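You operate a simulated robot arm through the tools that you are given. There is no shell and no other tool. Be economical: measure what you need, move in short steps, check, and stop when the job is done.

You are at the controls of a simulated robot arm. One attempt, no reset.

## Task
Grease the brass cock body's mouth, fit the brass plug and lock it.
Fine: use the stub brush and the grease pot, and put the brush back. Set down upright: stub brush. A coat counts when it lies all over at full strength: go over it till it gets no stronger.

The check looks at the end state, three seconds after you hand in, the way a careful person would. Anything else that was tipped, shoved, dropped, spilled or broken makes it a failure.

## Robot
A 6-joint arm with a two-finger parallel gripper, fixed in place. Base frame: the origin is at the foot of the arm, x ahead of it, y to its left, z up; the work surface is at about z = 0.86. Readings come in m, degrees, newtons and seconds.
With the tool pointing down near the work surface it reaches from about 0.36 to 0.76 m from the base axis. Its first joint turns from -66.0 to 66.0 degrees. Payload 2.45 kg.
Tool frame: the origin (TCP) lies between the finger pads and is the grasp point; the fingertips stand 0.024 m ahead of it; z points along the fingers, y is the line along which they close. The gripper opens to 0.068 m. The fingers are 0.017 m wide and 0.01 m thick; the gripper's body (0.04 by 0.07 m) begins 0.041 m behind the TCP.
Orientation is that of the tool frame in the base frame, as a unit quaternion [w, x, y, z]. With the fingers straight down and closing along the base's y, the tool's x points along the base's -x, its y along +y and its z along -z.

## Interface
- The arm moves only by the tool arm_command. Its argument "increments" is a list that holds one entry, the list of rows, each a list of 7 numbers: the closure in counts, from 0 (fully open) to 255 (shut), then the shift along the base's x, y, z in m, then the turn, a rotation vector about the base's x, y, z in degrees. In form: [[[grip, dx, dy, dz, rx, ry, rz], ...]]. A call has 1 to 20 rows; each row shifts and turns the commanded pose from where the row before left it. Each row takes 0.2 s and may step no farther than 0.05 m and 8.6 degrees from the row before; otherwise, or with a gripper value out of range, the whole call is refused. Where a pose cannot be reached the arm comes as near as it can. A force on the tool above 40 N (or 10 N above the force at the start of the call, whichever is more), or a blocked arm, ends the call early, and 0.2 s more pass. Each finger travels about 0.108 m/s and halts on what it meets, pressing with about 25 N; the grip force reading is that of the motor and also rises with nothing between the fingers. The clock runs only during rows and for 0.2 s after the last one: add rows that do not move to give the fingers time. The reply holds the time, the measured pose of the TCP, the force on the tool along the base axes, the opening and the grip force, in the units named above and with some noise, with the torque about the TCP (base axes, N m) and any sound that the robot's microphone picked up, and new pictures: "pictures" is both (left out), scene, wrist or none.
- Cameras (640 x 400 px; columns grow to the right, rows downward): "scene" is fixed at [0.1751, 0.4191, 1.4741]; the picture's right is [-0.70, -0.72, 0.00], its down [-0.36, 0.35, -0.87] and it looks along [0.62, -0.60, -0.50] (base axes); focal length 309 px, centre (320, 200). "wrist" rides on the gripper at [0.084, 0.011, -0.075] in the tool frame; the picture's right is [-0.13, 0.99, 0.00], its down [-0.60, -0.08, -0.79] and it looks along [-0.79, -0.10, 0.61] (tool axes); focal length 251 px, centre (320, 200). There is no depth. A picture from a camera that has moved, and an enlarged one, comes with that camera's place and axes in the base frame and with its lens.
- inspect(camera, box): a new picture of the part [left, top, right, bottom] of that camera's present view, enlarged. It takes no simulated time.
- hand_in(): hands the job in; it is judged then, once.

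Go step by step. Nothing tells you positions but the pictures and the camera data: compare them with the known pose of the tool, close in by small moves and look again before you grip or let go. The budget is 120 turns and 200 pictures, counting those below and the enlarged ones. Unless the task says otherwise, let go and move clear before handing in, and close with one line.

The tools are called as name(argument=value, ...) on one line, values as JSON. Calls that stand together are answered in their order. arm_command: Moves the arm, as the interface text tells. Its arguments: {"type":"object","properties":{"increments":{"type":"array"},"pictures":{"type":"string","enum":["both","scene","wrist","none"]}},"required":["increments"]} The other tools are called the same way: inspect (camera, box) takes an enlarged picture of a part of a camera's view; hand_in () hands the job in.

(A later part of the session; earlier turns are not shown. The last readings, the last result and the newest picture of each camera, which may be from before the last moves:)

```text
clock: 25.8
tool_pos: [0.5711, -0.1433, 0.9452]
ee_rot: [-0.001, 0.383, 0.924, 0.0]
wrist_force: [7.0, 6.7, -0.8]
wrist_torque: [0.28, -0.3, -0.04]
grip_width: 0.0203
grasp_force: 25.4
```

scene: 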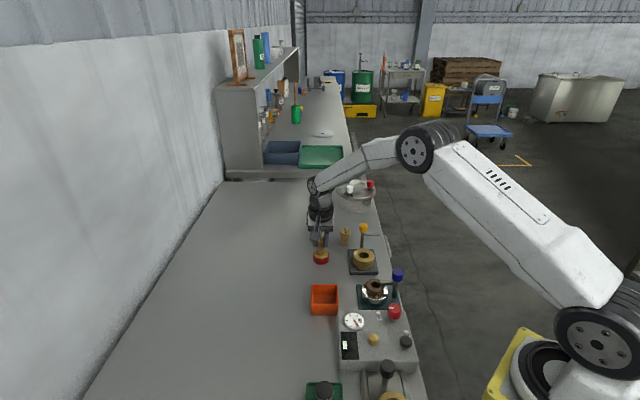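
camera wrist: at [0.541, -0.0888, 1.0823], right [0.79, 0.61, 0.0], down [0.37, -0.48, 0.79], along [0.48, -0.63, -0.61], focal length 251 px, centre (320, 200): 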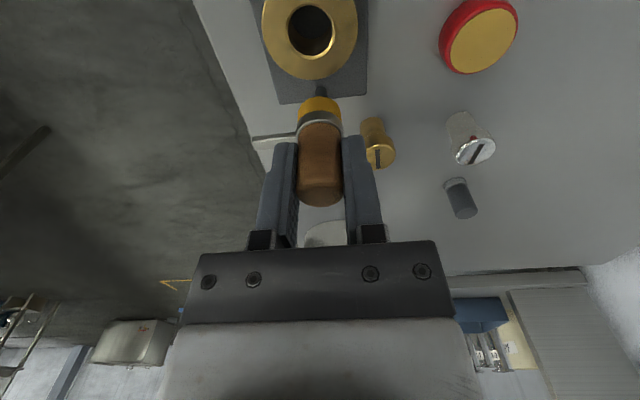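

Contact is confirmed on every side, with about 2 mm clearance. I'll now do spiral sweeps, starting at the lip and descending.

arm_command(increments=[[[255, 0.0005, -0.0002, 0.004, 0, 0, 0], [255, 0.00226, 0.00094, 0, 0, 0, 0], [255, 0.00094, 0.00226, 0, 0, 0, 0], [255, -0.00094, 0.00226, 0, 0, 0, 0], [255, -0.00226, 0.00094, 0, 0, 0, 0], [255, -0.00226, -0.00094, 0, 0, 0, 0], [255, -0.00094, -0.00226, 0, 0, 0, 0], [255, 0.00094, -0.00226, 0, 0, 0, 0], [255, 0.00226, -0.00094, 0, 0, 0, 0], [255, 0.00226, 0.00094, -0.002, 0, 0, 0], [255, 0.00094, 0.00226, -0.002, 0, 0, 0], [255, -0.00094, 0.00226, -0.002, 0, 0, 0], [255, -0.00226, 0.00094, 0, 0, 0, 0], [255, -0.00226, -0.00094, 0, 0, 0, 0], [255, -0.00094, -0.00226, 0, 0, 0, 0], [255, 0.00094, -0.00226, 0, 0, 0, 0], [255, 0.00226, -0.00094, 0, 0, 0, 0]]], pictures="none")

arm_command(increments=[[[255, 0.00226, 0.00094, -0.002, 0, 0, 0], [255, 0.00094, 0.00226, -0.002, 0, 0, 0], [255, -0.00094, 0.00226, -0.002, 0, 0, 0], [255, -0.00226, 0.00094, 0, 0, 0, 0], [255, -0.00226, -0.00094, 0, 0, 0, 0], [255, -0.00094, -0.00226, 0, 0, 0, 0], [255, 0.00094, -0.00226, 0, 0, 0, 0], [255, 0.00226, -0.00094, 0, 0, 0, 0], [255, 0.00226, 0.00094, 0, 0, 0, 0], [255, 0.00094, 0.00226, 0, 0, 0, 0], [255, -0.00094, 0.00226, 0, 0, 0, 0], [255, -0.00226, 0.00094, 0, 0, 0, 0], [255, 0.0023, -0.0023, 0, 0, 0, 0], [255, 0, 0, 0.03, 0, 0, 0], [255, 0, 0, 0.03, 0, 0, 0], [255, 0.019, -0.0155, 0.0, 0, 0, 0], [255, 0, 0, 0, 0, 0, 0]]], pictures="wrist")

inspect(camera="wrist", box=[250, 0, 370, 90])

inspect(camera="scene", box=[345, 235, 385, 275])

```text
clock: 29.4
tool_pos: [0.573, -0.1441, 0.9438]
ee_rot: [-0.001, 0.383, 0.924, -0.001]
wrist_force: [0.3, 6.1, 0.2]
wrist_torque: [0.25, 0.0, -0.02]
grip_width: 0.0203
grasp_force: 24.7
```

```text
clock: 33.0
tool_pos: [0.5955, -0.1571, 0.9972]
ee_rot: [0.0, 0.383, 0.924, -0.001]
wrist_force: [0.2, -0.5, 0.4]
wrist_torque: [-0.05, 0.0, 0.01]
grip_width: 0.0201
grasp_force: 24.7
camera wrist: at [0.5443, -0.0887, 1.0719], right [0.79, 0.61, 0.0], down [0.37, -0.48, 0.79], along [0.48, -0.63, -0.61], focal length 251 px, centre (320, 200)
```

wrist: 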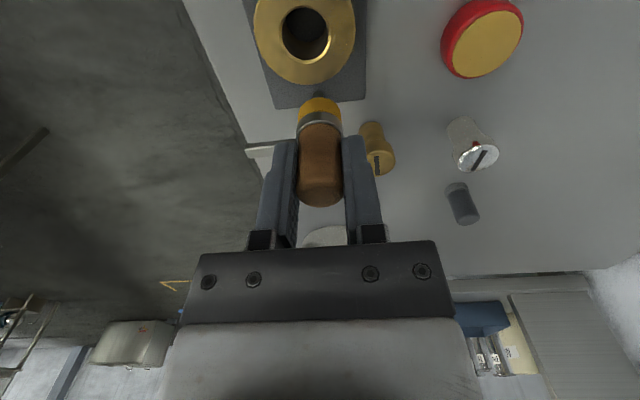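

```text
4.44 times, centred on (310, 45) of wrist
camera zoom: at [0.5443, -0.0887, 1.0719], right [0.79, 0.61, 0.0], down [0.37, -0.48, 0.79], along [0.48, -0.63, -0.61], focal length 1118 px, centre (364, 889)
```

zoom: 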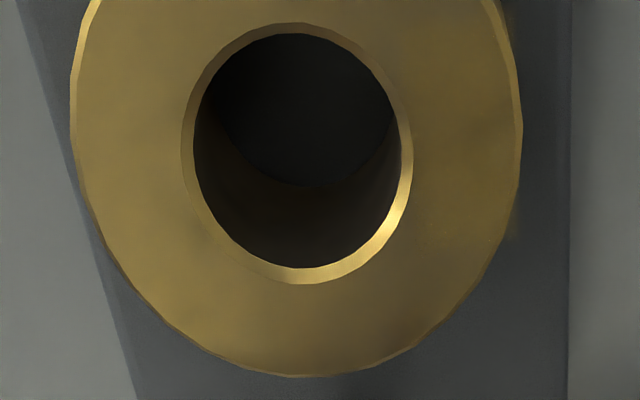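

```text
10.00 times, centred on (365, 255) of scene
camera zoom: at [0.1751, 0.4191, 1.4741], right [-0.7, -0.72, 0.0], down [-0.36, 0.35, -0.87], along [0.62, -0.6, -0.5], focal length 3093 px, centre (-130, -350)
```

zoom: 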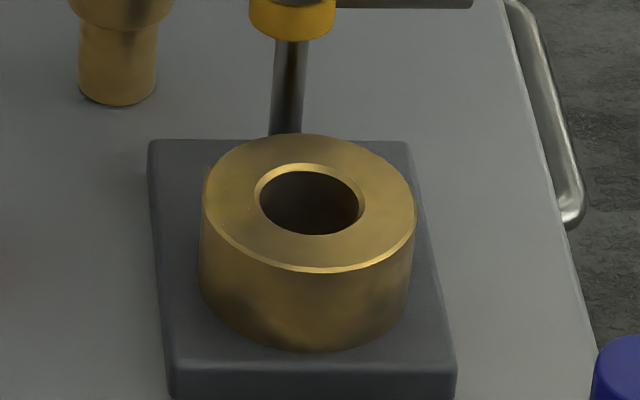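

There's no clear change in the bore, but I noticed faint specks on the face. I'll zoom tighter on it.

inspect(camera="wrist", box=[315, 20, 365, 70])

inspect(camera="scene", box=[352, 246, 378, 266])

inspect(camera="wrist", box=[250, 20, 310, 90])

```text
8.00 times, centred on (340, 45) of wrist
camera zoom: at [0.5443, -0.0887, 1.0719], right [0.79, 0.61, 0.0], down [0.37, -0.48, 0.79], along [0.48, -0.63, -0.61], focal length 2012 px, centre (160, 1440)
```

zoom: 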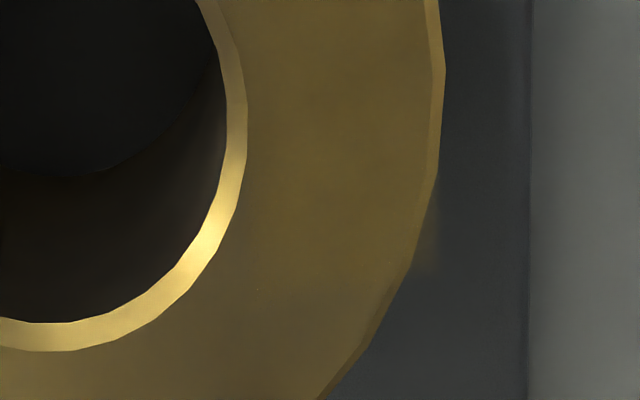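

```text
16.00 times, centred on (365, 256) of scene
camera zoom: at [0.1751, 0.4191, 1.4741], right [-0.7, -0.72, 0.0], down [-0.36, 0.35, -0.87], along [0.62, -0.6, -0.5], focal length 4950 px, centre (-400, -696)
```

zoom: 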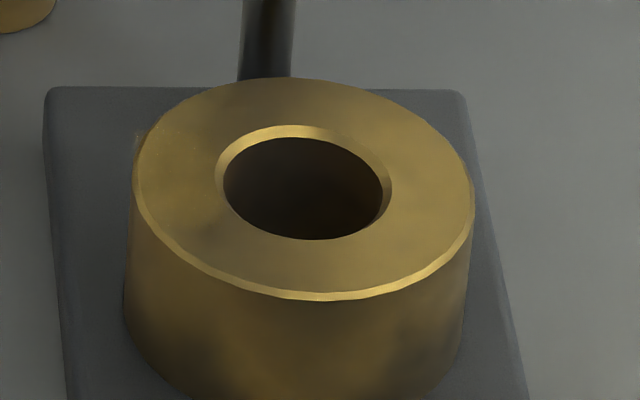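

```text
5.71 times, centred on (280, 55) of wrist
camera zoom: at [0.5443, -0.0887, 1.0719], right [0.79, 0.61, 0.0], down [0.37, -0.48, 0.79], along [0.48, -0.63, -0.61], focal length 1437 px, centre (549, 1029)
```

zoom: 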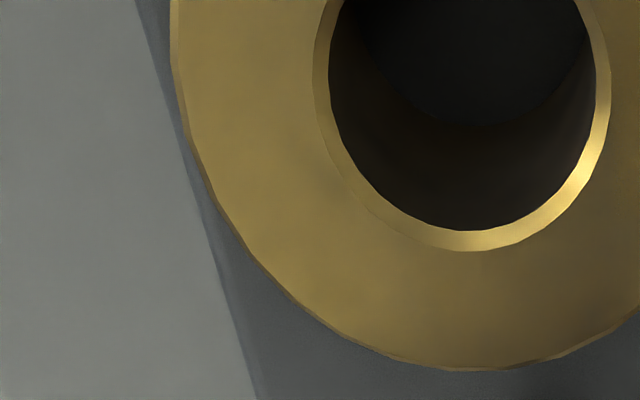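

There are faint translucent smears on the face near the outer edge, so the mouth is the top ring face and my first pass there was too light. I'll go back and sweep it with proper contact.

arm_command(increments=[[[255, -0.0324, 0.0257, 0, 0, 0, 0], [255, 0, 0, -0.025, 0, 0, 0], [255, 0, 0, -0.015, 0, 0, 0], [255, 0, 0, -0.002, 0, 0, 0], [255, 0, 0, 0, 0, 0, 0]]], pictures="none")

arm_command(increments=[[[255, 0, 0, -0.001, 0, 0, 0], [255, 0, 0, 0, 0, 0, 0]]], pictures="none")

```text
clock: 34.2
tool_pos: [0.5623, -0.1305, 0.9566]
ee_rot: [0.0, 0.383, 0.924, 0.0]
wrist_force: [0.6, -0.2, 0.4]
wrist_torque: [-0.05, 0.0, -0.05]
grip_width: 0.0205
grasp_force: 24.9
```

```text
clock: 34.8
tool_pos: [0.5639, -0.1315, 0.9546]
ee_rot: [0.001, 0.384, 0.923, 0.0]
wrist_force: [-0.3, -1.0, -1.0]
wrist_torque: [0.02, -0.02, -0.01]
grip_width: 0.0206
grasp_force: 24.6
```

arm_command(increments=[[[255, 0, 0, -0.001, 0, 0, 0], [255, 0, 0, 0, 0, 0, 0]]], pictures="none")

arm_command(increments=[[[255, 0, 0, -0.0007, 0, 0, 0], [255, 0, 0, 0, 0, 0, 0]]], pictures="none")

```text
clock: 35.4
tool_pos: [0.5622, -0.1305, 0.9542]
ee_rot: [0.001, 0.384, 0.923, -0.001]
wrist_force: [0.1, 0.1, -0.1]
wrist_torque: [0.0, -0.04, -0.02]
grip_width: 0.0206
grasp_force: 24.8
```

```text
clock: 36.0
tool_pos: [0.5619, -0.1319, 0.9532]
ee_rot: [0.001, 0.383, 0.924, 0.0]
wrist_force: [-1.9, -0.9, 4.3]
wrist_torque: [-0.05, 0.06, 0.01]
grip_width: 0.0205
grasp_force: 25.1
```

There's light contact now at 4 N. I'll press slightly more and sweep the inner circle.

arm_command(increments=[[[255, 0, 0, -0.0006, 0, 0, 0], [255, -0.0038, -0.0066, 0, 0, 0, 0], [255, 0, -0.0076, 0, 0, 0, 0], [255, 0.0038, -0.0066, 0, 0, 0, 0], [255, 0.0066, -0.0038, 0, 0, 0, 0], [255, 0.0076, 0, 0, 0, 0, 0], [255, 0.0066, 0.0038, 0, 0, 0, 0], [255, 0.0038, 0.0066, 0, 0, 0, 0], [255, 0, 0.0076, 0, 0, 0, 0], [255, -0.0038, 0.0066, 0, 0, 0, 0], [255, -0.0066, 0.0038, 0, 0, 0, 0], [255, -0.0076, 0, 0, 0, 0, 0], [255, -0.0066, -0.0038, 0, 0, 0, 0]]], pictures="wrist")

inspect(camera="wrist", box=[250, 40, 390, 160])

inspect(camera="scene", box=[345, 235, 385, 275])

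```text
clock: 38.8
tool_pos: [0.5627, -0.1312, 0.9518]
ee_rot: [0.001, 0.383, 0.924, 0.0]
wrist_force: [0.3, -0.9, 0.2]
wrist_torque: [0.01, -0.01, -0.03]
grip_width: 0.0205
grasp_force: 25.1
camera wrist: at [0.5111, -0.0632, 1.0276], right [0.79, 0.61, 0.0], down [0.37, -0.48, 0.79], along [0.48, -0.63, -0.61], focal length 251 px, centre (320, 200)
```

wrist: 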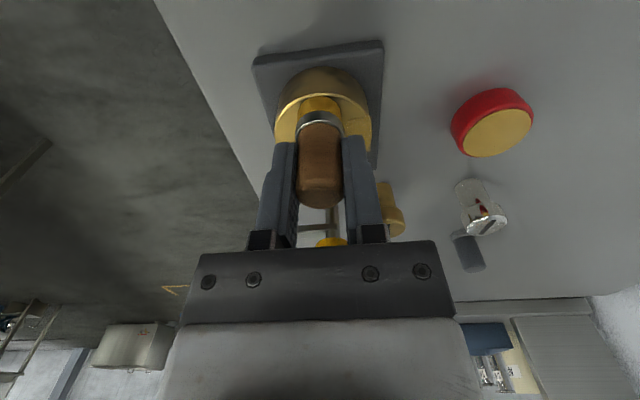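

```text
3.33 times, centred on (320, 100) of wrist
camera zoom: at [0.5111, -0.0632, 1.0276], right [0.79, 0.61, 0.0], down [0.37, -0.48, 0.79], along [0.48, -0.63, -0.61], focal length 838 px, centre (320, 533)
```

zoom: 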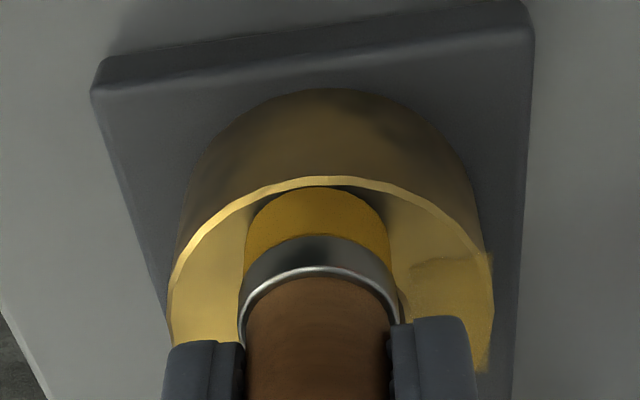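

```text
10.00 times, centred on (365, 255) of scene
camera zoom: at [0.1751, 0.4191, 1.4741], right [-0.7, -0.72, 0.0], down [-0.36, 0.35, -0.87], along [0.62, -0.6, -0.5], focal length 3093 px, centre (-130, -350)
```

zoom: 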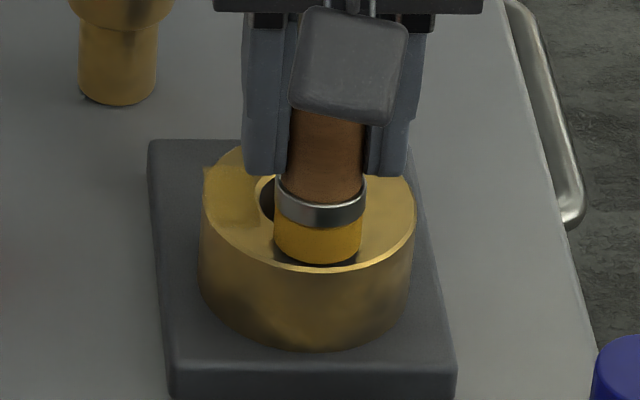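

An amber patch has clearly appeared on the +x/+y side, so the face does take grease where contact is firm. The brush has slipped up slightly in the grip, so I'll lower a bit and redo the rest.

arm_command(increments=[[[255, 0, 0, -0.001, 0, 0, 0], [255, 0, 0, 0, 0, 0, 0]]], pictures="none")

arm_command(increments=[[[255, 0, 0, -0.0007, 0, 0, 0], [255, 0, 0, 0, 0, 0, 0]]], pictures="none")

```text
clock: 39.4
tool_pos: [0.5623, -0.1308, 0.952]
ee_rot: [0.0, 0.383, 0.924, -0.001]
wrist_force: [-1.5, -2.3, 2.9]
wrist_torque: [-0.01, 0.01, 0.0]
grip_width: 0.0204
grasp_force: 25.0
```

```text
clock: 40.0
tool_pos: [0.5632, -0.1307, 0.9523]
ee_rot: [0.002, 0.383, 0.924, 0.0]
wrist_force: [-1.4, 0.8, 9.3]
wrist_torque: [0.06, 0.06, 0.0]
grip_width: 0.0204
grasp_force: 24.7
```

There's about 9 N of contact here. I'll sweep in short arcs and read the force along the way.

arm_command(increments=[[[255, -0.0038, -0.0066, 0, 0, 0, 0], [255, 0, 0, 0, 0, 0, 0], [255, 0, -0.0076, 0, 0, 0, 0], [255, 0, 0, 0, 0, 0, 0]]], pictures="none")

arm_command(increments=[[[255, 0.0038, -0.0066, 0, 0, 0, 0], [255, 0, 0, 0, 0, 0, 0], [255, 0.0066, -0.0038, 0, 0, 0, 0], [255, 0, 0, 0, 0, 0, 0]]], pictures="scene")

inspect(camera="scene", box=[345, 235, 385, 275])

```text
clock: 41.0
tool_pos: [0.557, -0.1455, 0.9525]
ee_rot: [0.001, 0.383, 0.924, 0.0]
wrist_force: [-1.8, 11.9, 22.8]
wrist_torque: [0.4, 0.06, 0.05]
grip_width: 0.0204
grasp_force: 24.6
```

```text
clock: 42.0
tool_pos: [0.5692, -0.1557, 0.9524]
ee_rot: [0.0, 0.383, 0.924, -0.001]
wrist_force: [-0.6, -0.6, -0.3]
wrist_torque: [0.05, 0.01, 0.0]
grip_width: 0.0204
grasp_force: 25.1
```

scene: 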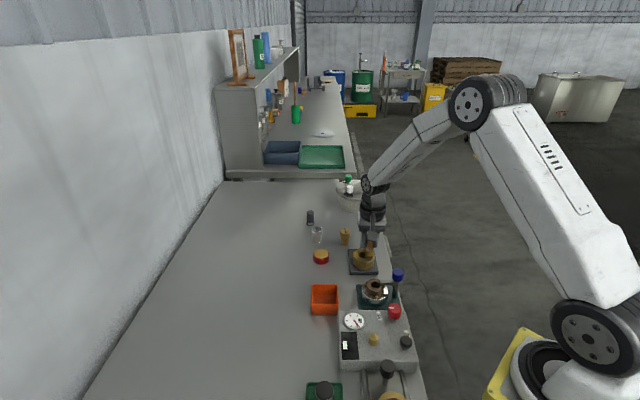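

```text
10.00 times, centred on (365, 255) of scene
camera zoom: at [0.1751, 0.4191, 1.4741], right [-0.7, -0.72, 0.0], down [-0.36, 0.35, -0.87], along [0.62, -0.6, -0.5], focal length 3093 px, centre (-130, -350)
```

zoom: 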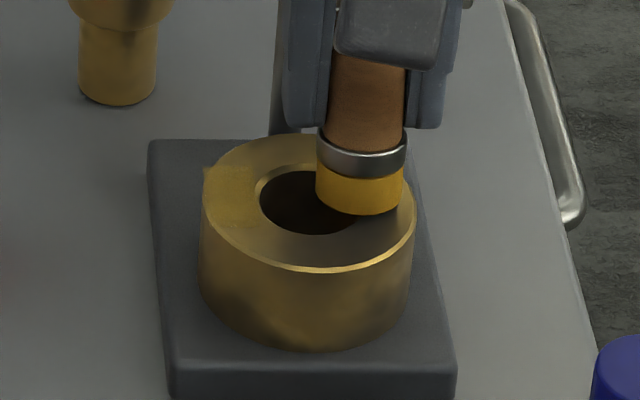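

Contact varied around the ring, and the front still looks bare. I'll lift to the viewing pose and look at the whole ring.

arm_command(increments=[[[255, 0, 0, 0.045, 0, 0, 0], [255, 0.026, -0.0015, 0.005, 0, 0, 0], [255, 0, 0, 0, 0, 0, 0]]], pictures="wrist")

inspect(camera="wrist", box=[250, 0, 370, 90])

inspect(camera="scene", box=[352, 242, 378, 268])

inspect(camera="wrist", box=[280, 80, 360, 220])

```text
clock: 42.8
tool_pos: [0.5948, -0.1575, 0.9994]
ee_rot: [0.0, 0.384, 0.923, -0.001]
wrist_force: [-0.2, 0.1, 0.1]
wrist_torque: [0.04, 0.01, 0.0]
grip_width: 0.0207
grasp_force: 25.2
camera wrist: at [0.5444, -0.0901, 1.0745], right [0.79, 0.61, 0.0], down [0.37, -0.48, 0.79], along [0.48, -0.63, -0.61], focal length 251 px, centre (320, 200)
```

wrist: 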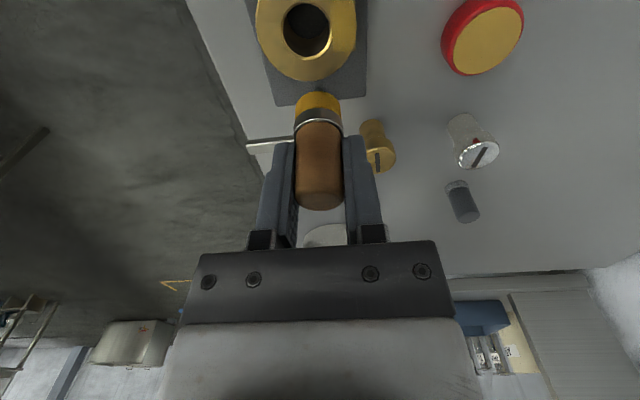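

```text
4.44 times, centred on (310, 45) of wrist
camera zoom: at [0.5444, -0.0901, 1.0745], right [0.79, 0.61, 0.0], down [0.37, -0.48, 0.79], along [0.48, -0.63, -0.61], focal length 1118 px, centre (364, 889)
```

zoom: 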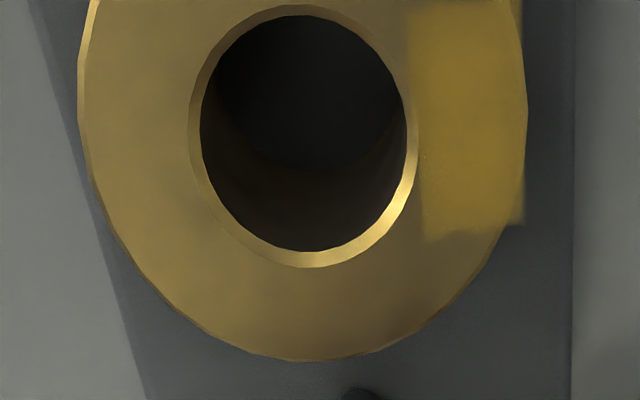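

```text
15.38 times, centred on (365, 255) of scene
camera zoom: at [0.1751, 0.4191, 1.4741], right [-0.7, -0.72, 0.0], down [-0.36, 0.35, -0.87], along [0.62, -0.6, -0.5], focal length 4759 px, centre (-372, -646)
```

zoom: 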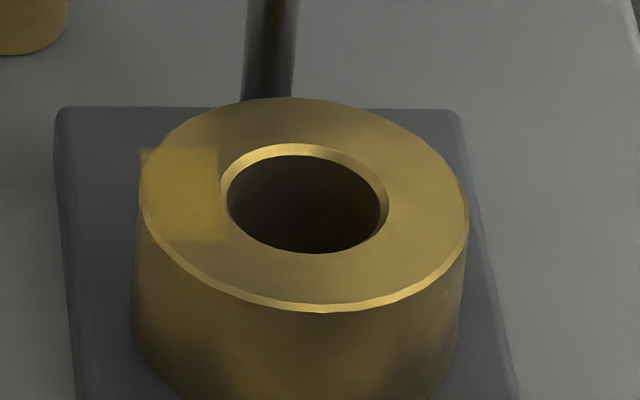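

```text
2.86 times, centred on (320, 150) of wrist
camera zoom: at [0.5444, -0.0901, 1.0745], right [0.79, 0.61, 0.0], down [0.37, -0.48, 0.79], along [0.48, -0.63, -0.61], focal length 718 px, centre (320, 343)
```

zoom: 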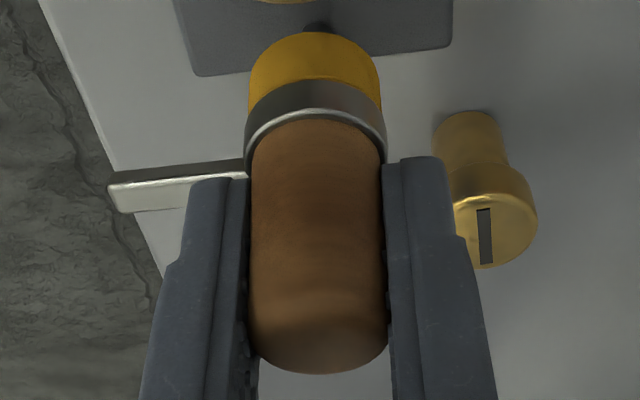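

The coat is made of roughly 17 mm tiles around the ring, and one at the 45° direction has begun to fill. I need the brush centred at radius ≈22 mm, so I'll go there starting at 135°.

arm_command(increments=[[[255, -0.0373, 0.032, 0, 0, 0, 0], [255, 0, 0, -0.03, 0, 0, 0], [255, 0, 0, -0.015, 0, 0, 0], [255, 0, 0, -0.0012, 0, 0, 0], [255, 0, 0, 0, 0, 0, 0]]], pictures="none")

arm_command(increments=[[[255, 0, 0, -0.0008, 0, 0, 0], [255, 0, 0, 0, 0, 0, 0]]], pictures="none")

```text
clock: 44.0
tool_pos: [0.556, -0.1266, 0.9558]
ee_rot: [0.001, 0.383, 0.924, -0.001]
wrist_force: [-0.4, -0.6, 0.4]
wrist_torque: [0.02, 0.01, 0.0]
grip_width: 0.0205
grasp_force: 24.8
```

```text
clock: 44.6
tool_pos: [0.5572, -0.1258, 0.9548]
ee_rot: [0.001, 0.383, 0.924, 0.001]
wrist_force: [1.1, 0.0, -0.6]
wrist_torque: [-0.02, -0.03, 0.01]
grip_width: 0.0203
grasp_force: 25.0
```

arm_command(increments=[[[255, 0, 0, -0.0015, 0, 0, 0], [255, 0, 0, -0.001, 0, 0, 0], [255, 0, 0, 0, 0, 0, 0]]], pictures="none")

arm_command(increments=[[[255, 0, 0, -0.0007, 0, 0, 0], [255, 0, 0, 0, 0, 0, 0]]], pictures="none")

```text
clock: 45.4
tool_pos: [0.5569, -0.1262, 0.9519]
ee_rot: [0.001, 0.383, 0.924, 0.0]
wrist_force: [-0.9, 0.7, -0.7]
wrist_torque: [-0.05, 0.0, 0.02]
grip_width: 0.0204
grasp_force: 25.2
```

```text
clock: 46.0
tool_pos: [0.5572, -0.1254, 0.9517]
ee_rot: [0.001, 0.383, 0.924, -0.001]
wrist_force: [-0.3, 1.4, -0.1]
wrist_torque: [0.0, 0.02, 0.02]
grip_width: 0.0205
grasp_force: 24.5
```

arm_command(increments=[[[255, 0, 0, -0.001, 0, 0, 0], [255, 0, 0, 0, 0, 0, 0]]], pictures="none")

arm_command(increments=[[[255, 0, 0, -0.0006, 0, 0, 0], [255, 0, 0, 0, 0, 0, 0]]], pictures="none")

```text
clock: 46.6
tool_pos: [0.558, -0.1254, 0.9495]
ee_rot: [0.0, 0.383, 0.924, 0.0]
wrist_force: [-0.4, 0.2, 1.7]
wrist_torque: [0.03, 0.0, -0.04]
grip_width: 0.0204
grasp_force: 25.3
```

```text
clock: 47.2
tool_pos: [0.5582, -0.1247, 0.9504]
ee_rot: [0.002, 0.383, 0.924, -0.001]
wrist_force: [-1.4, 0.4, 7.8]
wrist_torque: [-0.05, 0.01, 0.04]
grip_width: 0.0204
grasp_force: 24.6
```

There's 8 N of contact at radius 22 mm. I'll sweep the arc from 135° to 195° and watch the force.

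arm_command(increments=[[[255, -0.0029, -0.00505, 0, 0, 0, 0], [255, -0.0029, -0.00505, 0, 0, 0, 0], [255, 0, 0, 0, 0, 0, 0], [255, 0, -0.0058, 0, 0, 0, 0], [255, 0, 0, 0, 0, 0, 0]]], pictures="wrist")

inspect(camera="scene", box=[345, 235, 385, 275])

inspect(camera="wrist", box=[260, 50, 400, 160])

```text
clock: 48.4
tool_pos: [0.5507, -0.1402, 0.9509]
ee_rot: [0.001, 0.384, 0.923, -0.001]
wrist_force: [-0.3, 8.1, 23.6]
wrist_torque: [0.31, 0.01, -0.01]
grip_width: 0.0207
grasp_force: 25.1
camera wrist: at [0.5001, -0.0729, 1.0247], right [0.79, 0.61, 0.0], down [0.37, -0.48, 0.79], along [0.48, -0.63, -0.61], focal length 251 px, centre (320, 200)
```

wrist: 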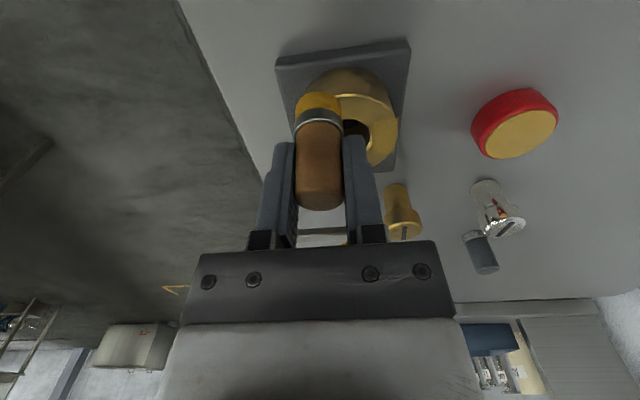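

```text
10.00 times, centred on (365, 255) of scene
camera zoom: at [0.1746, 0.4194, 1.474], right [-0.7, -0.72, 0.0], down [-0.36, 0.35, -0.87], along [0.62, -0.6, -0.5], focal length 3093 px, centre (-130, -350)
```

zoom: 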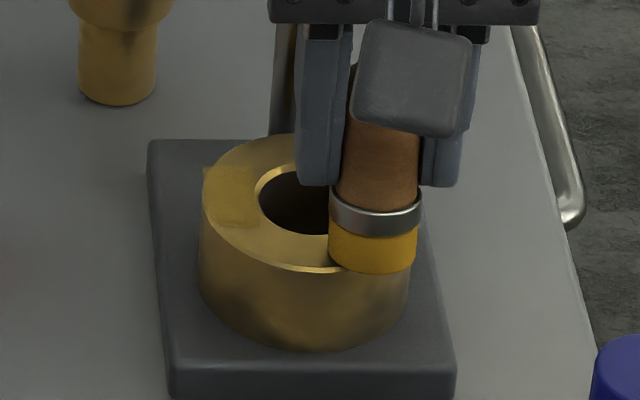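

```text
3.64 times, centred on (330, 105) of wrist
camera zoom: at [0.5001, -0.0729, 1.0247], right [0.79, 0.61, 0.0], down [0.37, -0.48, 0.79], along [0.48, -0.63, -0.61], focal length 914 px, centre (284, 546)
```

zoom: 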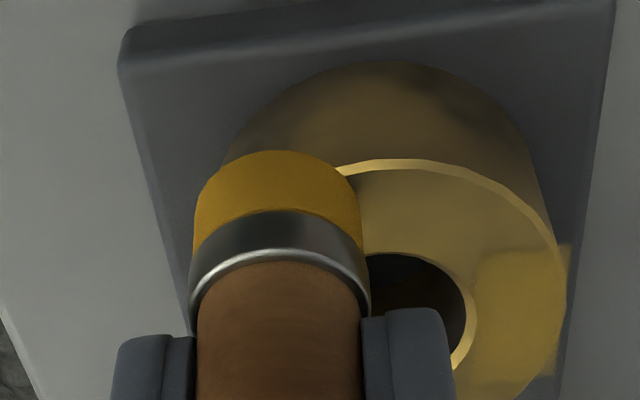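

The sweep at 135° left nothing visible while the 45° tile strengthened. I'll wiggle here on the 180–225° side with firm contact, then lift and compare.

arm_command(increments=[[[255, 0, -0.0058, 0.0005, 0, 0, 0], [255, 0.0029, -0.005, 0, 0, 0, 0], [255, 0.0029, -0.005, 0, 0, 0, 0], [255, -0.0029, 0.005, 0, 0, 0, 0], [255, 0.0029, -0.005, 0, 0, 0, 0], [255, 0, 0, 0, 0, 0, 0]]], pictures="none")

arm_command(increments=[[[255, 0, 0, 0.045, 0, 0, 0], [255, 0.034, 0.0, 0.005, 0, 0, 0], [255, 0, 0, 0, 0, 0, 0]]], pictures="wrist")

inspect(camera="wrist", box=[250, 0, 400, 110])

inspect(camera="scene", box=[352, 242, 378, 268])

```text
clock: 49.8
tool_pos: [0.557, -0.155, 0.9497]
ee_rot: [-0.001, 0.382, 0.924, -0.001]
wrist_force: [-7.1, 13.7, 16.2]
wrist_torque: [0.55, 0.36, -0.04]
grip_width: 0.0206
grasp_force: 24.6
```

```text
clock: 50.6
tool_pos: [0.5917, -0.1565, 0.9997]
ee_rot: [0.0, 0.384, 0.924, -0.001]
wrist_force: [0.7, -0.3, -0.4]
wrist_torque: [-0.01, 0.0, 0.01]
grip_width: 0.0206
grasp_force: 25.2
camera wrist: at [0.5412, -0.0894, 1.0745], right [0.79, 0.61, 0.0], down [0.37, -0.48, 0.79], along [0.48, -0.63, -0.61], focal length 251 px, centre (320, 200)
```

wrist: 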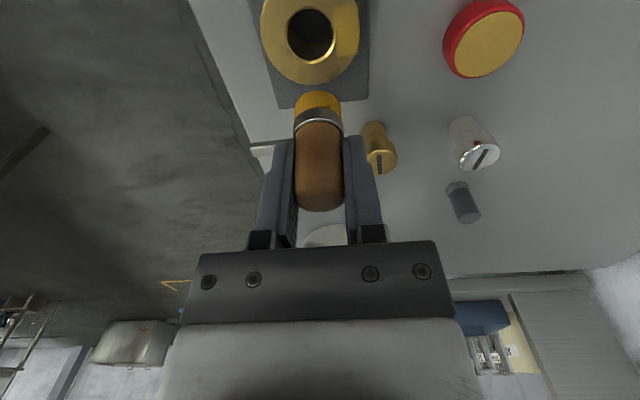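

```text
3.64 times, centred on (325, 55) of wrist
camera zoom: at [0.5412, -0.0894, 1.0745], right [0.79, 0.61, 0.0], down [0.37, -0.48, 0.79], along [0.48, -0.63, -0.61], focal length 914 px, centre (302, 727)
```

zoom: 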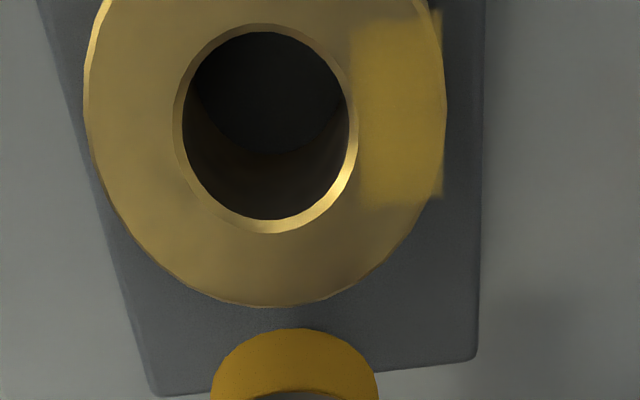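

```text
15.38 times, centred on (365, 255) of scene
camera zoom: at [0.1751, 0.4191, 1.4741], right [-0.7, -0.72, 0.0], down [-0.36, 0.35, -0.87], along [0.62, -0.6, -0.5], focal length 4759 px, centre (-372, -646)
```

zoom: 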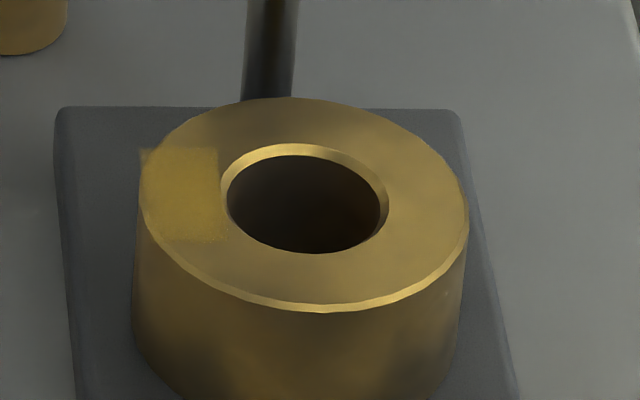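

Only one rectangle takes grease: about 25×14 mm, centred near (0.590,-0.126), with its long axis along (0.69,-0.72). That is the zone to coat, so I'll brush exactly there.

arm_command(increments=[[[255, -0.0017, 0.0305, 0, 0, 0, 0], [255, 0, 0, -0.03, 0, 0, 0], [255, 0, 0, -0.0175, 0, 0, 0], [255, 0, 0, -0.0015, 0, 0, 0], [255, 0, 0, 0, 0, 0, 0]]], pictures="none")

arm_command(increments=[[[255, 0, 0, -0.001, 0, 0, 0], [255, 0, 0, 0, 0, 0, 0]]], pictures="none")

```text
clock: 51.8
tool_pos: [0.5901, -0.1272, 0.9504]
ee_rot: [0.002, 0.383, 0.924, -0.001]
wrist_force: [0.1, 0.7, -0.6]
wrist_torque: [-0.02, -0.01, 0.02]
grip_width: 0.0204
grasp_force: 25.4
```

```text
clock: 52.4
tool_pos: [0.59, -0.1254, 0.9497]
ee_rot: [0.0, 0.383, 0.924, 0.0]
wrist_force: [0.0, 0.0, -0.1]
wrist_torque: [-0.04, -0.01, -0.02]
grip_width: 0.0203
grasp_force: 25.1
```

arm_command(increments=[[[255, 0, 0, -0.001, 0, 0, 0], [255, 0, 0, 0, 0, 0, 0]]], pictures="none")

arm_command(increments=[[[255, 0, 0, -0.0008, 0, 0, 0], [255, 0, 0, 0, 0, 0, 0]]], pictures="none")

```text
clock: 53.0
tool_pos: [0.5905, -0.1274, 0.949]
ee_rot: [0.002, 0.383, 0.924, -0.002]
wrist_force: [0.1, 1.4, 3.8]
wrist_torque: [0.03, 0.03, 0.01]
grip_width: 0.0204
grasp_force: 25.1
```

```text
clock: 53.6
tool_pos: [0.5895, -0.1267, 0.9506]
ee_rot: [0.002, 0.383, 0.924, -0.001]
wrist_force: [0.4, 1.3, 13.3]
wrist_torque: [0.0, 0.04, -0.02]
grip_width: 0.0204
grasp_force: 24.7
```

There's 13 N of contact over the zone. I'll make strokes along and across the whole rectangle.

arm_command(increments=[[[255, 0.0041, -0.0043, 0.0003, 0, 0, 0], [255, 0.0041, -0.0043, 0, 0, 0, 0], [255, -0.0022, -0.0021, 0, 0, 0, 0], [255, -0.0041, 0.0043, 0, 0, 0, 0], [255, -0.0041, 0.0043, 0, 0, 0, 0], [255, -0.0041, 0.0043, 0, 0, 0, 0], [255, -0.0041, 0.0043, 0, 0, 0, 0], [255, 0.0043, 0.0041, 0, 0, 0, 0], [255, 0.0041, -0.0043, 0, 0, 0, 0], [255, 0.0041, -0.0043, 0, 0, 0, 0], [255, 0.0041, -0.0043, 0, 0, 0, 0], [255, 0.0041, -0.0043, 0, 0, 0, 0], [255, -0.0022, -0.0021, 0, 0, 0, 0], [255, -0.0041, 0.0043, 0, 0, 0, 0], [255, -0.0041, 0.0043, 0, 0, 0, 0], [255, -0.0041, 0.0043, 0, 0, 0, 0], [255, -0.0041, 0.0043, 0, 0, 0, 0], [255, 0.0041, -0.0043, 0, 0, 0, 0], [255, 0.0041, -0.0043, 0, 0, 0, 0]]], pictures="none")

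arm_command(increments=[[[255, 0, 0, 0.03, 0, 0, 0], [255, 0.002, -0.03, 0.02, 0, 0, 0], [255, 0, 0, 0, 0, 0, 0]]], pictures="wrist")

inspect(camera="wrist", box=[250, 0, 400, 110])

inspect(camera="scene", box=[352, 242, 378, 268])

```text
clock: 57.6
tool_pos: [0.5902, -0.1268, 0.9484]
ee_rot: [0.001, 0.383, 0.924, 0.0]
wrist_force: [0.5, -1.1, -1.1]
wrist_torque: [0.0, -0.02, 0.03]
grip_width: 0.0205
grasp_force: 24.8
```

```text
clock: 58.4
tool_pos: [0.5923, -0.1579, 0.9991]
ee_rot: [0.001, 0.384, 0.923, 0.0]
wrist_force: [-0.3, 0.2, -0.5]
wrist_torque: [0.0, 0.04, -0.02]
grip_width: 0.0205
grasp_force: 24.9
camera wrist: at [0.5409, -0.0903, 1.0728], right [0.79, 0.61, 0.0], down [0.37, -0.48, 0.79], along [0.48, -0.63, -0.61], focal length 251 px, centre (320, 200)
```

wrist: 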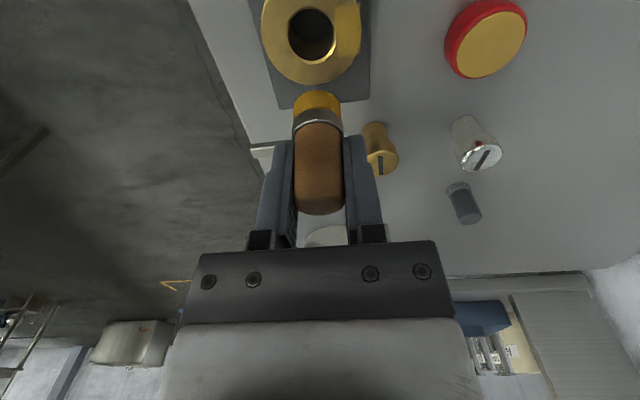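

```text
3.64 times, centred on (325, 55) of wrist
camera zoom: at [0.5409, -0.0903, 1.0728], right [0.79, 0.61, 0.0], down [0.37, -0.48, 0.79], along [0.48, -0.63, -0.61], focal length 914 px, centre (302, 727)
```

zoom: 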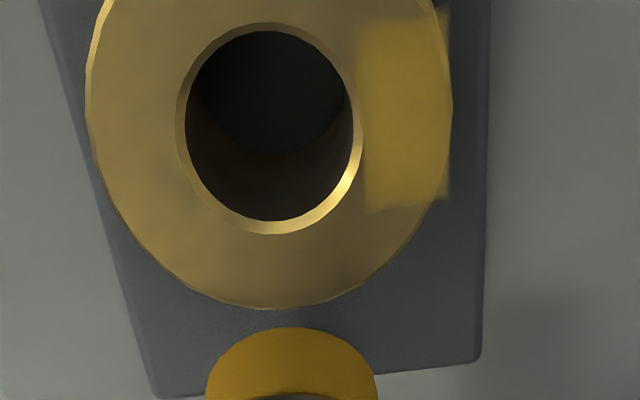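

```text
15.38 times, centred on (365, 255) of scene
camera zoom: at [0.1751, 0.4191, 1.4741], right [-0.7, -0.72, 0.0], down [-0.36, 0.35, -0.87], along [0.62, -0.6, -0.5], focal length 4759 px, centre (-372, -646)
```

zoom: 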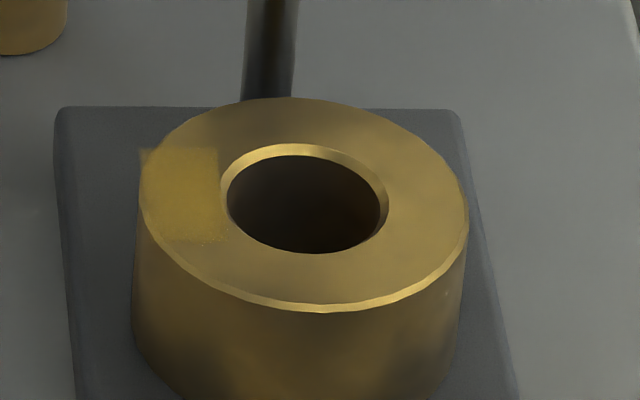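

The rectangle is at most slightly stronger. To tell whether it's saturated or the brush is running dry, I'll re-dip and go again.

arm_command(increments=[[[255, 0.0296, 0.0263, 0, 0, 0, 0], [255, 0.0296, 0.0263, 0, 0, 0, 0], [255, 0.0296, 0.0263, 0, 0, 0, 0], [255, 0, 0, -0.04, 0, 0, 0], [255, 0, 0, -0.028, 0, 0, 0], [255, 0, 0, -0.004, 0, 0, 0], [255, 0, 0, 0, 0, 0, 0]]], pictures="none")

arm_command(increments=[[[255, 0, 0, -0.0015, 0, 0, 0], [255, 0, 0, -0.001, 0, 0, 0], [255, 0, 0, 0, 0, 0, 0]]], pictures="wrist")

```text
clock: 60.0
tool_pos: [0.6819, -0.079, 0.9243]
ee_rot: [0.001, 0.383, 0.924, -0.001]
wrist_force: [-0.4, 0.1, 0.1]
wrist_torque: [0.05, -0.01, -0.01]
grip_width: 0.0208
grasp_force: 25.1
```

```text
clock: 60.8
tool_pos: [0.6821, -0.0785, 0.9241]
ee_rot: [0.002, 0.384, 0.924, -0.001]
wrist_force: [0.8, -1.9, 4.1]
wrist_torque: [-0.07, -0.01, -0.01]
grip_width: 0.0205
grasp_force: 25.6
camera wrist: at [0.6302, -0.0109, 0.9987], right [0.79, 0.61, 0.0], down [0.37, -0.48, 0.8], along [0.48, -0.63, -0.61], focal length 251 px, centre (320, 200)
```

wrist: 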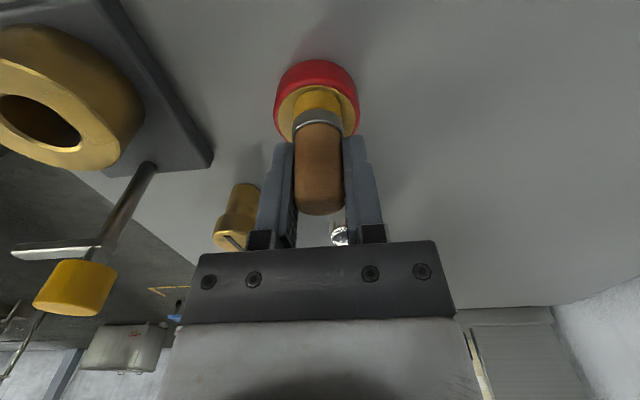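

The brush is re-dipped. I'll go to the ring at 135° with the fresh load as a test, then sweep round through the rectangle.

arm_command(increments=[[[255, 0, 0, 0.049, 0, 0, 0], [255, -0.0415, -0.0155, 0, 0, 0, 0], [255, -0.0415, -0.0155, 0, 0, 0, 0], [255, -0.0415, -0.0155, 0, 0, 0, 0], [255, 0, 0, -0.018, 0, 0, 0], [255, 0, 0, -0.005, 0, 0, 0], [255, 0, 0, 0, 0, 0, 0]]], pictures="none")

arm_command(increments=[[[255, 0, 0, -0.001, 0, 0, 0], [255, 0, 0, 0, 0, 0, 0]]], pictures="none")

```text
clock: 62.4
tool_pos: [0.5555, -0.1246, 0.9502]
ee_rot: [0.001, 0.382, 0.924, -0.001]
wrist_force: [-0.5, -0.7, -0.4]
wrist_torque: [0.01, 0.0, -0.01]
grip_width: 0.0203
grasp_force: 24.8
```

```text
clock: 63.0
tool_pos: [0.5553, -0.1254, 0.9496]
ee_rot: [0.0, 0.382, 0.924, 0.0]
wrist_force: [-0.1, -0.3, -0.3]
wrist_torque: [0.01, -0.01, 0.01]
grip_width: 0.0207
grasp_force: 25.1
```

arm_command(increments=[[[255, 0, 0, -0.001, 0, 0, 0], [255, 0, 0, -0.001, 0, 0, 0], [255, 0, 0, 0, 0, 0, 0]]], pictures="none")

arm_command(increments=[[[255, 0, 0, -0.0008, 0, 0, 0], [255, 0, 0, 0, 0, 0, 0]]], pictures="none")

```text
clock: 63.8
tool_pos: [0.5555, -0.1247, 0.9485]
ee_rot: [0.0, 0.383, 0.924, 0.0]
wrist_force: [0.9, 0.4, -0.3]
wrist_torque: [0.0, 0.0, 0.02]
grip_width: 0.0206
grasp_force: 24.9
```

```text
clock: 64.4
tool_pos: [0.5553, -0.1246, 0.9465]
ee_rot: [0.001, 0.383, 0.924, -0.001]
wrist_force: [-1.7, 2.0, 11.6]
wrist_torque: [0.09, 0.09, 0.0]
grip_width: 0.0201
grasp_force: 25.5
```

Contact is 12 N. I'll sweep from 135° round to 45°, then lift and look.

arm_command(increments=[[[255, -0.003, -0.004, 0, 0, 0, 0], [255, 0.003, 0.004, 0, 0, 0, 0], [255, 0.005, 0.0029, 0, 0, 0, 0], [255, 0.005, 0.0029, 0.0003, 0, 0, 0], [255, 0.0058, 0, 0, 0, 0, 0], [255, 0.0058, 0, 0.0003, 0, 0, 0], [255, 0.005, -0.0029, 0, 0, 0, 0], [255, 0.005, -0.0029, 0, 0, 0, 0], [255, 0, 0, 0, 0, 0, 0]]], pictures="none")

arm_command(increments=[[[255, 0.0041, -0.0043, 0, 0, 0, 0], [255, 0.0041, -0.0043, 0, 0, 0, 0], [255, -0.0041, 0.0043, 0, 0, 0, 0], [255, -0.0041, 0.0043, 0, 0, 0, 0], [255, -0.0041, 0.0043, 0, 0, 0, 0], [255, -0.0041, 0.0043, 0, 0, 0, 0], [255, 0.0041, -0.0043, 0, 0, 0, 0], [255, 0.0041, -0.0043, 0, 0, 0, 0], [255, 0, 0, 0, 0, 0, 0]]], pictures="none")

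arm_command(increments=[[[255, 0, 0, 0.03, 0, 0, 0], [255, 0.004, -0.03, 0.02, 0, 0, 0], [255, 0, 0, 0, 0, 0, 0]]], pictures="wrist")

inspect(camera="wrist", box=[250, 0, 400, 110])

inspect(camera="scene", box=[352, 242, 378, 268])

```text
clock: 66.4
tool_pos: [0.5874, -0.1243, 0.9464]
ee_rot: [0.002, 0.382, 0.924, -0.001]
wrist_force: [-3.0, 5.3, 17.9]
wrist_torque: [0.22, 0.12, -0.04]
grip_width: 0.0206
grasp_force: 25.3
```

```text
clock: 68.4
tool_pos: [0.5885, -0.1242, 0.9453]
ee_rot: [0.001, 0.383, 0.924, -0.001]
wrist_force: [0.2, -0.7, -1.3]
wrist_torque: [0.0, 0.0, 0.01]
grip_width: 0.0206
grasp_force: 25.4
```

```text
clock: 69.2
tool_pos: [0.59, -0.1549, 0.9966]
ee_rot: [0.001, 0.383, 0.924, 0.0]
wrist_force: [0.6, -0.7, -0.6]
wrist_torque: [-0.01, 0.01, -0.02]
grip_width: 0.0206
grasp_force: 25.1
camera wrist: at [0.5399, -0.0873, 1.0716], right [0.79, 0.61, 0.0], down [0.37, -0.48, 0.79], along [0.48, -0.63, -0.61], focal length 251 px, centre (320, 200)
```

wrist: 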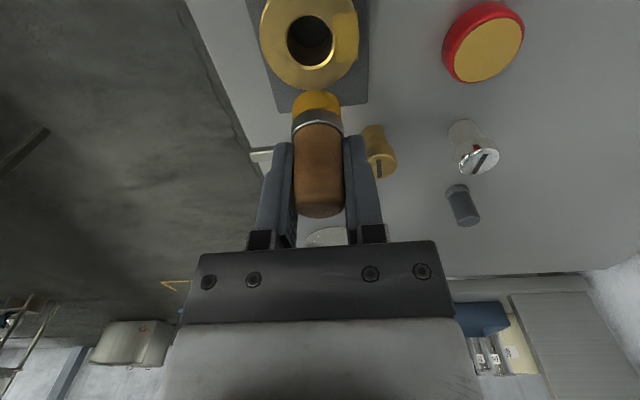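

```text
3.64 times, centred on (325, 55) of wrist
camera zoom: at [0.5399, -0.0873, 1.0716], right [0.79, 0.61, 0.0], down [0.37, -0.48, 0.79], along [0.48, -0.63, -0.61], focal length 914 px, centre (302, 727)
```

zoom: 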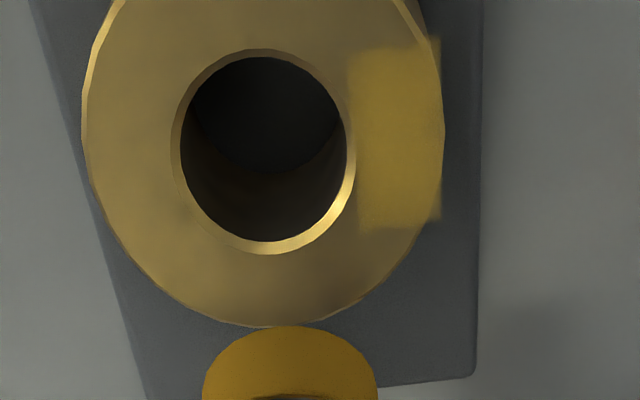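

```text
15.38 times, centred on (365, 255) of scene
camera zoom: at [0.1751, 0.4191, 1.4741], right [-0.7, -0.72, 0.0], down [-0.36, 0.35, -0.87], along [0.62, -0.6, -0.5], focal length 4759 px, centre (-372, -646)
```

zoom: 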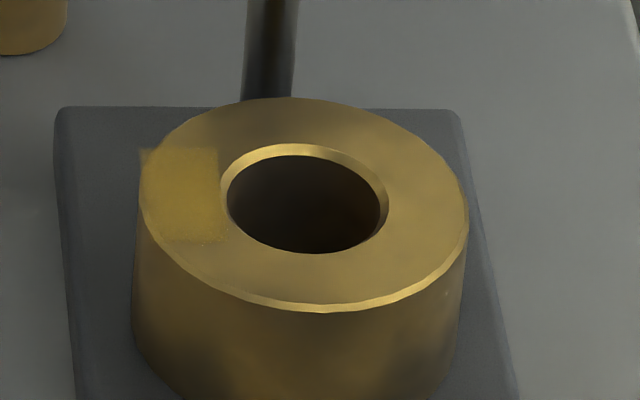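

With a fresh load, only that same rectangle takes grease, so it is the whole zone. I'll give it another full pass with steady contact and compare the strength.

arm_command(increments=[[[255, 0, 0.0289, 0, 0, 0, 0], [255, 0, 0, -0.03, 0, 0, 0], [255, 0, 0, -0.018, 0, 0, 0], [255, 0, 0, -0.0025, 0, 0, 0], [255, 0, 0, 0, 0, 0, 0]]], pictures="none")

arm_command(increments=[[[255, 0, 0, -0.0008, 0, 0, 0], [255, 0, 0, 0, 0, 0, 0]]], pictures="none")

```text
clock: 70.4
tool_pos: [0.5925, -0.125, 0.9463]
ee_rot: [0.001, 0.384, 0.923, 0.0]
wrist_force: [0.1, -0.8, -0.2]
wrist_torque: [-0.05, 0.0, -0.01]
grip_width: 0.0204
grasp_force: 25.2
```

```text
clock: 71.0
tool_pos: [0.5933, -0.1256, 0.9453]
ee_rot: [0.001, 0.383, 0.924, 0.0]
wrist_force: [-0.8, -0.3, 2.9]
wrist_torque: [-0.01, 0.05, 0.0]
grip_width: 0.0208
grasp_force: 24.9
```

arm_command(increments=[[[255, 0.002, -0.0063, -0.0006, 0, 0, 0], [255, 0.0041, -0.0043, 0, 0, 0, 0], [255, -0.0022, -0.0021, 0, 0, 0, 0], [255, -0.0041, 0.0043, 0, 0, 0, 0], [255, -0.0041, 0.0043, -0.0003, 0, 0, 0], [255, -0.0041, 0.0043, 0, 0, 0, 0], [255, -0.0041, 0.0043, 0, 0, 0, 0], [255, 0.0043, 0.0041, -0.0003, 0, 0, 0], [255, 0.0041, -0.0043, 0, 0, 0, 0], [255, 0.0041, -0.0043, 0, 0, 0, 0], [255, 0.0041, -0.0043, -0.0003, 0, 0, 0], [255, 0.0041, -0.0043, 0, 0, 0, 0], [255, -0.0022, -0.0021, 0, 0, 0, 0], [255, -0.0041, 0.0043, -0.0003, 0, 0, 0], [255, -0.0041, 0.0043, 0, 0, 0, 0], [255, -0.0041, 0.0043, 0, 0, 0, 0], [255, -0.0041, 0.0043, -0.0003, 0, 0, 0], [255, 0.0041, -0.0043, 0, 0, 0, 0], [255, 0.0041, -0.0043, 0, 0, 0, 0]]], pictures="none")

arm_command(increments=[[[255, 0, 0, -0.0003, 0, 0, 0], [255, 0.0041, -0.0043, 0, 0, 0, 0], [255, 0.0041, -0.0043, 0, 0, 0, 0], [255, -0.0041, 0.0043, 0, 0, 0, 0], [255, -0.0041, 0.0043, -0.0003, 0, 0, 0], [255, -0.0041, 0.0043, 0, 0, 0, 0], [255, -0.0041, 0.0043, 0, 0, 0, 0], [255, 0.0041, -0.0043, 0, 0, 0, 0], [255, 0.0041, -0.0043, 0, 0, 0, 0]]], pictures="none")

arm_command(increments=[[[255, 0, 0, 0.03, 0, 0, 0], [255, 0, -0.03, 0.02, 0, 0, 0], [255, 0, 0, 0, 0, 0, 0]]], pictures="wrist")

inspect(camera="wrist", box=[250, 0, 400, 110])

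inspect(camera="scene", box=[352, 242, 378, 268])

```text
clock: 75.0
tool_pos: [0.5894, -0.1268, 0.9429]
ee_rot: [0.0, 0.382, 0.924, -0.002]
wrist_force: [-3.5, 3.4, 11.8]
wrist_torque: [0.2, 0.15, 0.01]
grip_width: 0.0206
grasp_force: 25.7
```

```text
clock: 77.0
tool_pos: [0.5895, -0.1273, 0.9439]
ee_rot: [0.0, 0.383, 0.924, 0.0]
wrist_force: [0.7, -0.2, -0.1]
wrist_torque: [0.0, 0.03, -0.01]
grip_width: 0.0207
grasp_force: 24.7
```

```text
clock: 77.8
tool_pos: [0.5905, -0.1583, 0.9933]
ee_rot: [0.002, 0.383, 0.924, -0.001]
wrist_force: [-0.4, 0.2, -0.2]
wrist_torque: [-0.03, 0.01, -0.01]
grip_width: 0.0207
grasp_force: 24.5
camera wrist: at [0.5391, -0.0911, 1.0675], right [0.79, 0.61, 0.0], down [0.37, -0.48, 0.79], along [0.48, -0.63, -0.61], focal length 251 px, centre (320, 200)
```

wrist: 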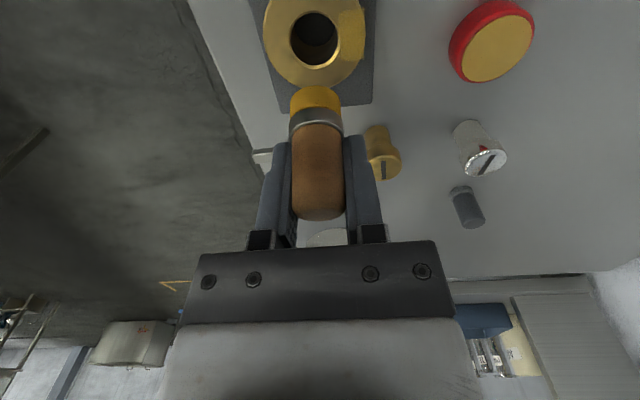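

```text
3.64 times, centred on (325, 55) of wrist
camera zoom: at [0.5391, -0.0911, 1.0675], right [0.79, 0.61, 0.0], down [0.37, -0.48, 0.79], along [0.48, -0.63, -0.61], focal length 914 px, centre (302, 727)
```

zoom: 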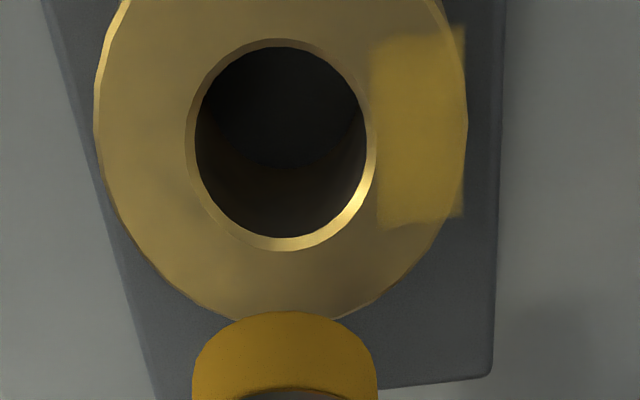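

```text
15.38 times, centred on (365, 255) of scene
camera zoom: at [0.1751, 0.4191, 1.4741], right [-0.7, -0.72, 0.0], down [-0.36, 0.35, -0.87], along [0.62, -0.6, -0.5], focal length 4759 px, centre (-372, -646)
```

zoom: 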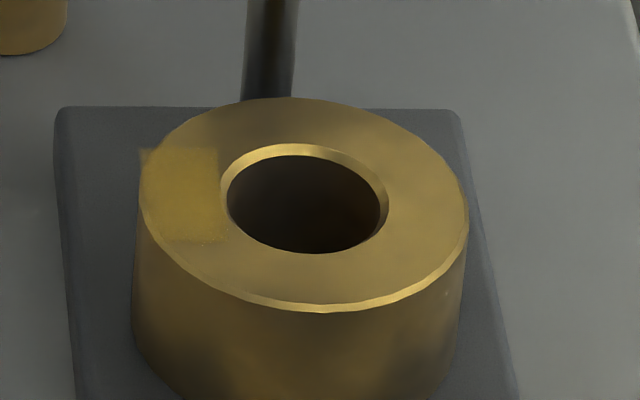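

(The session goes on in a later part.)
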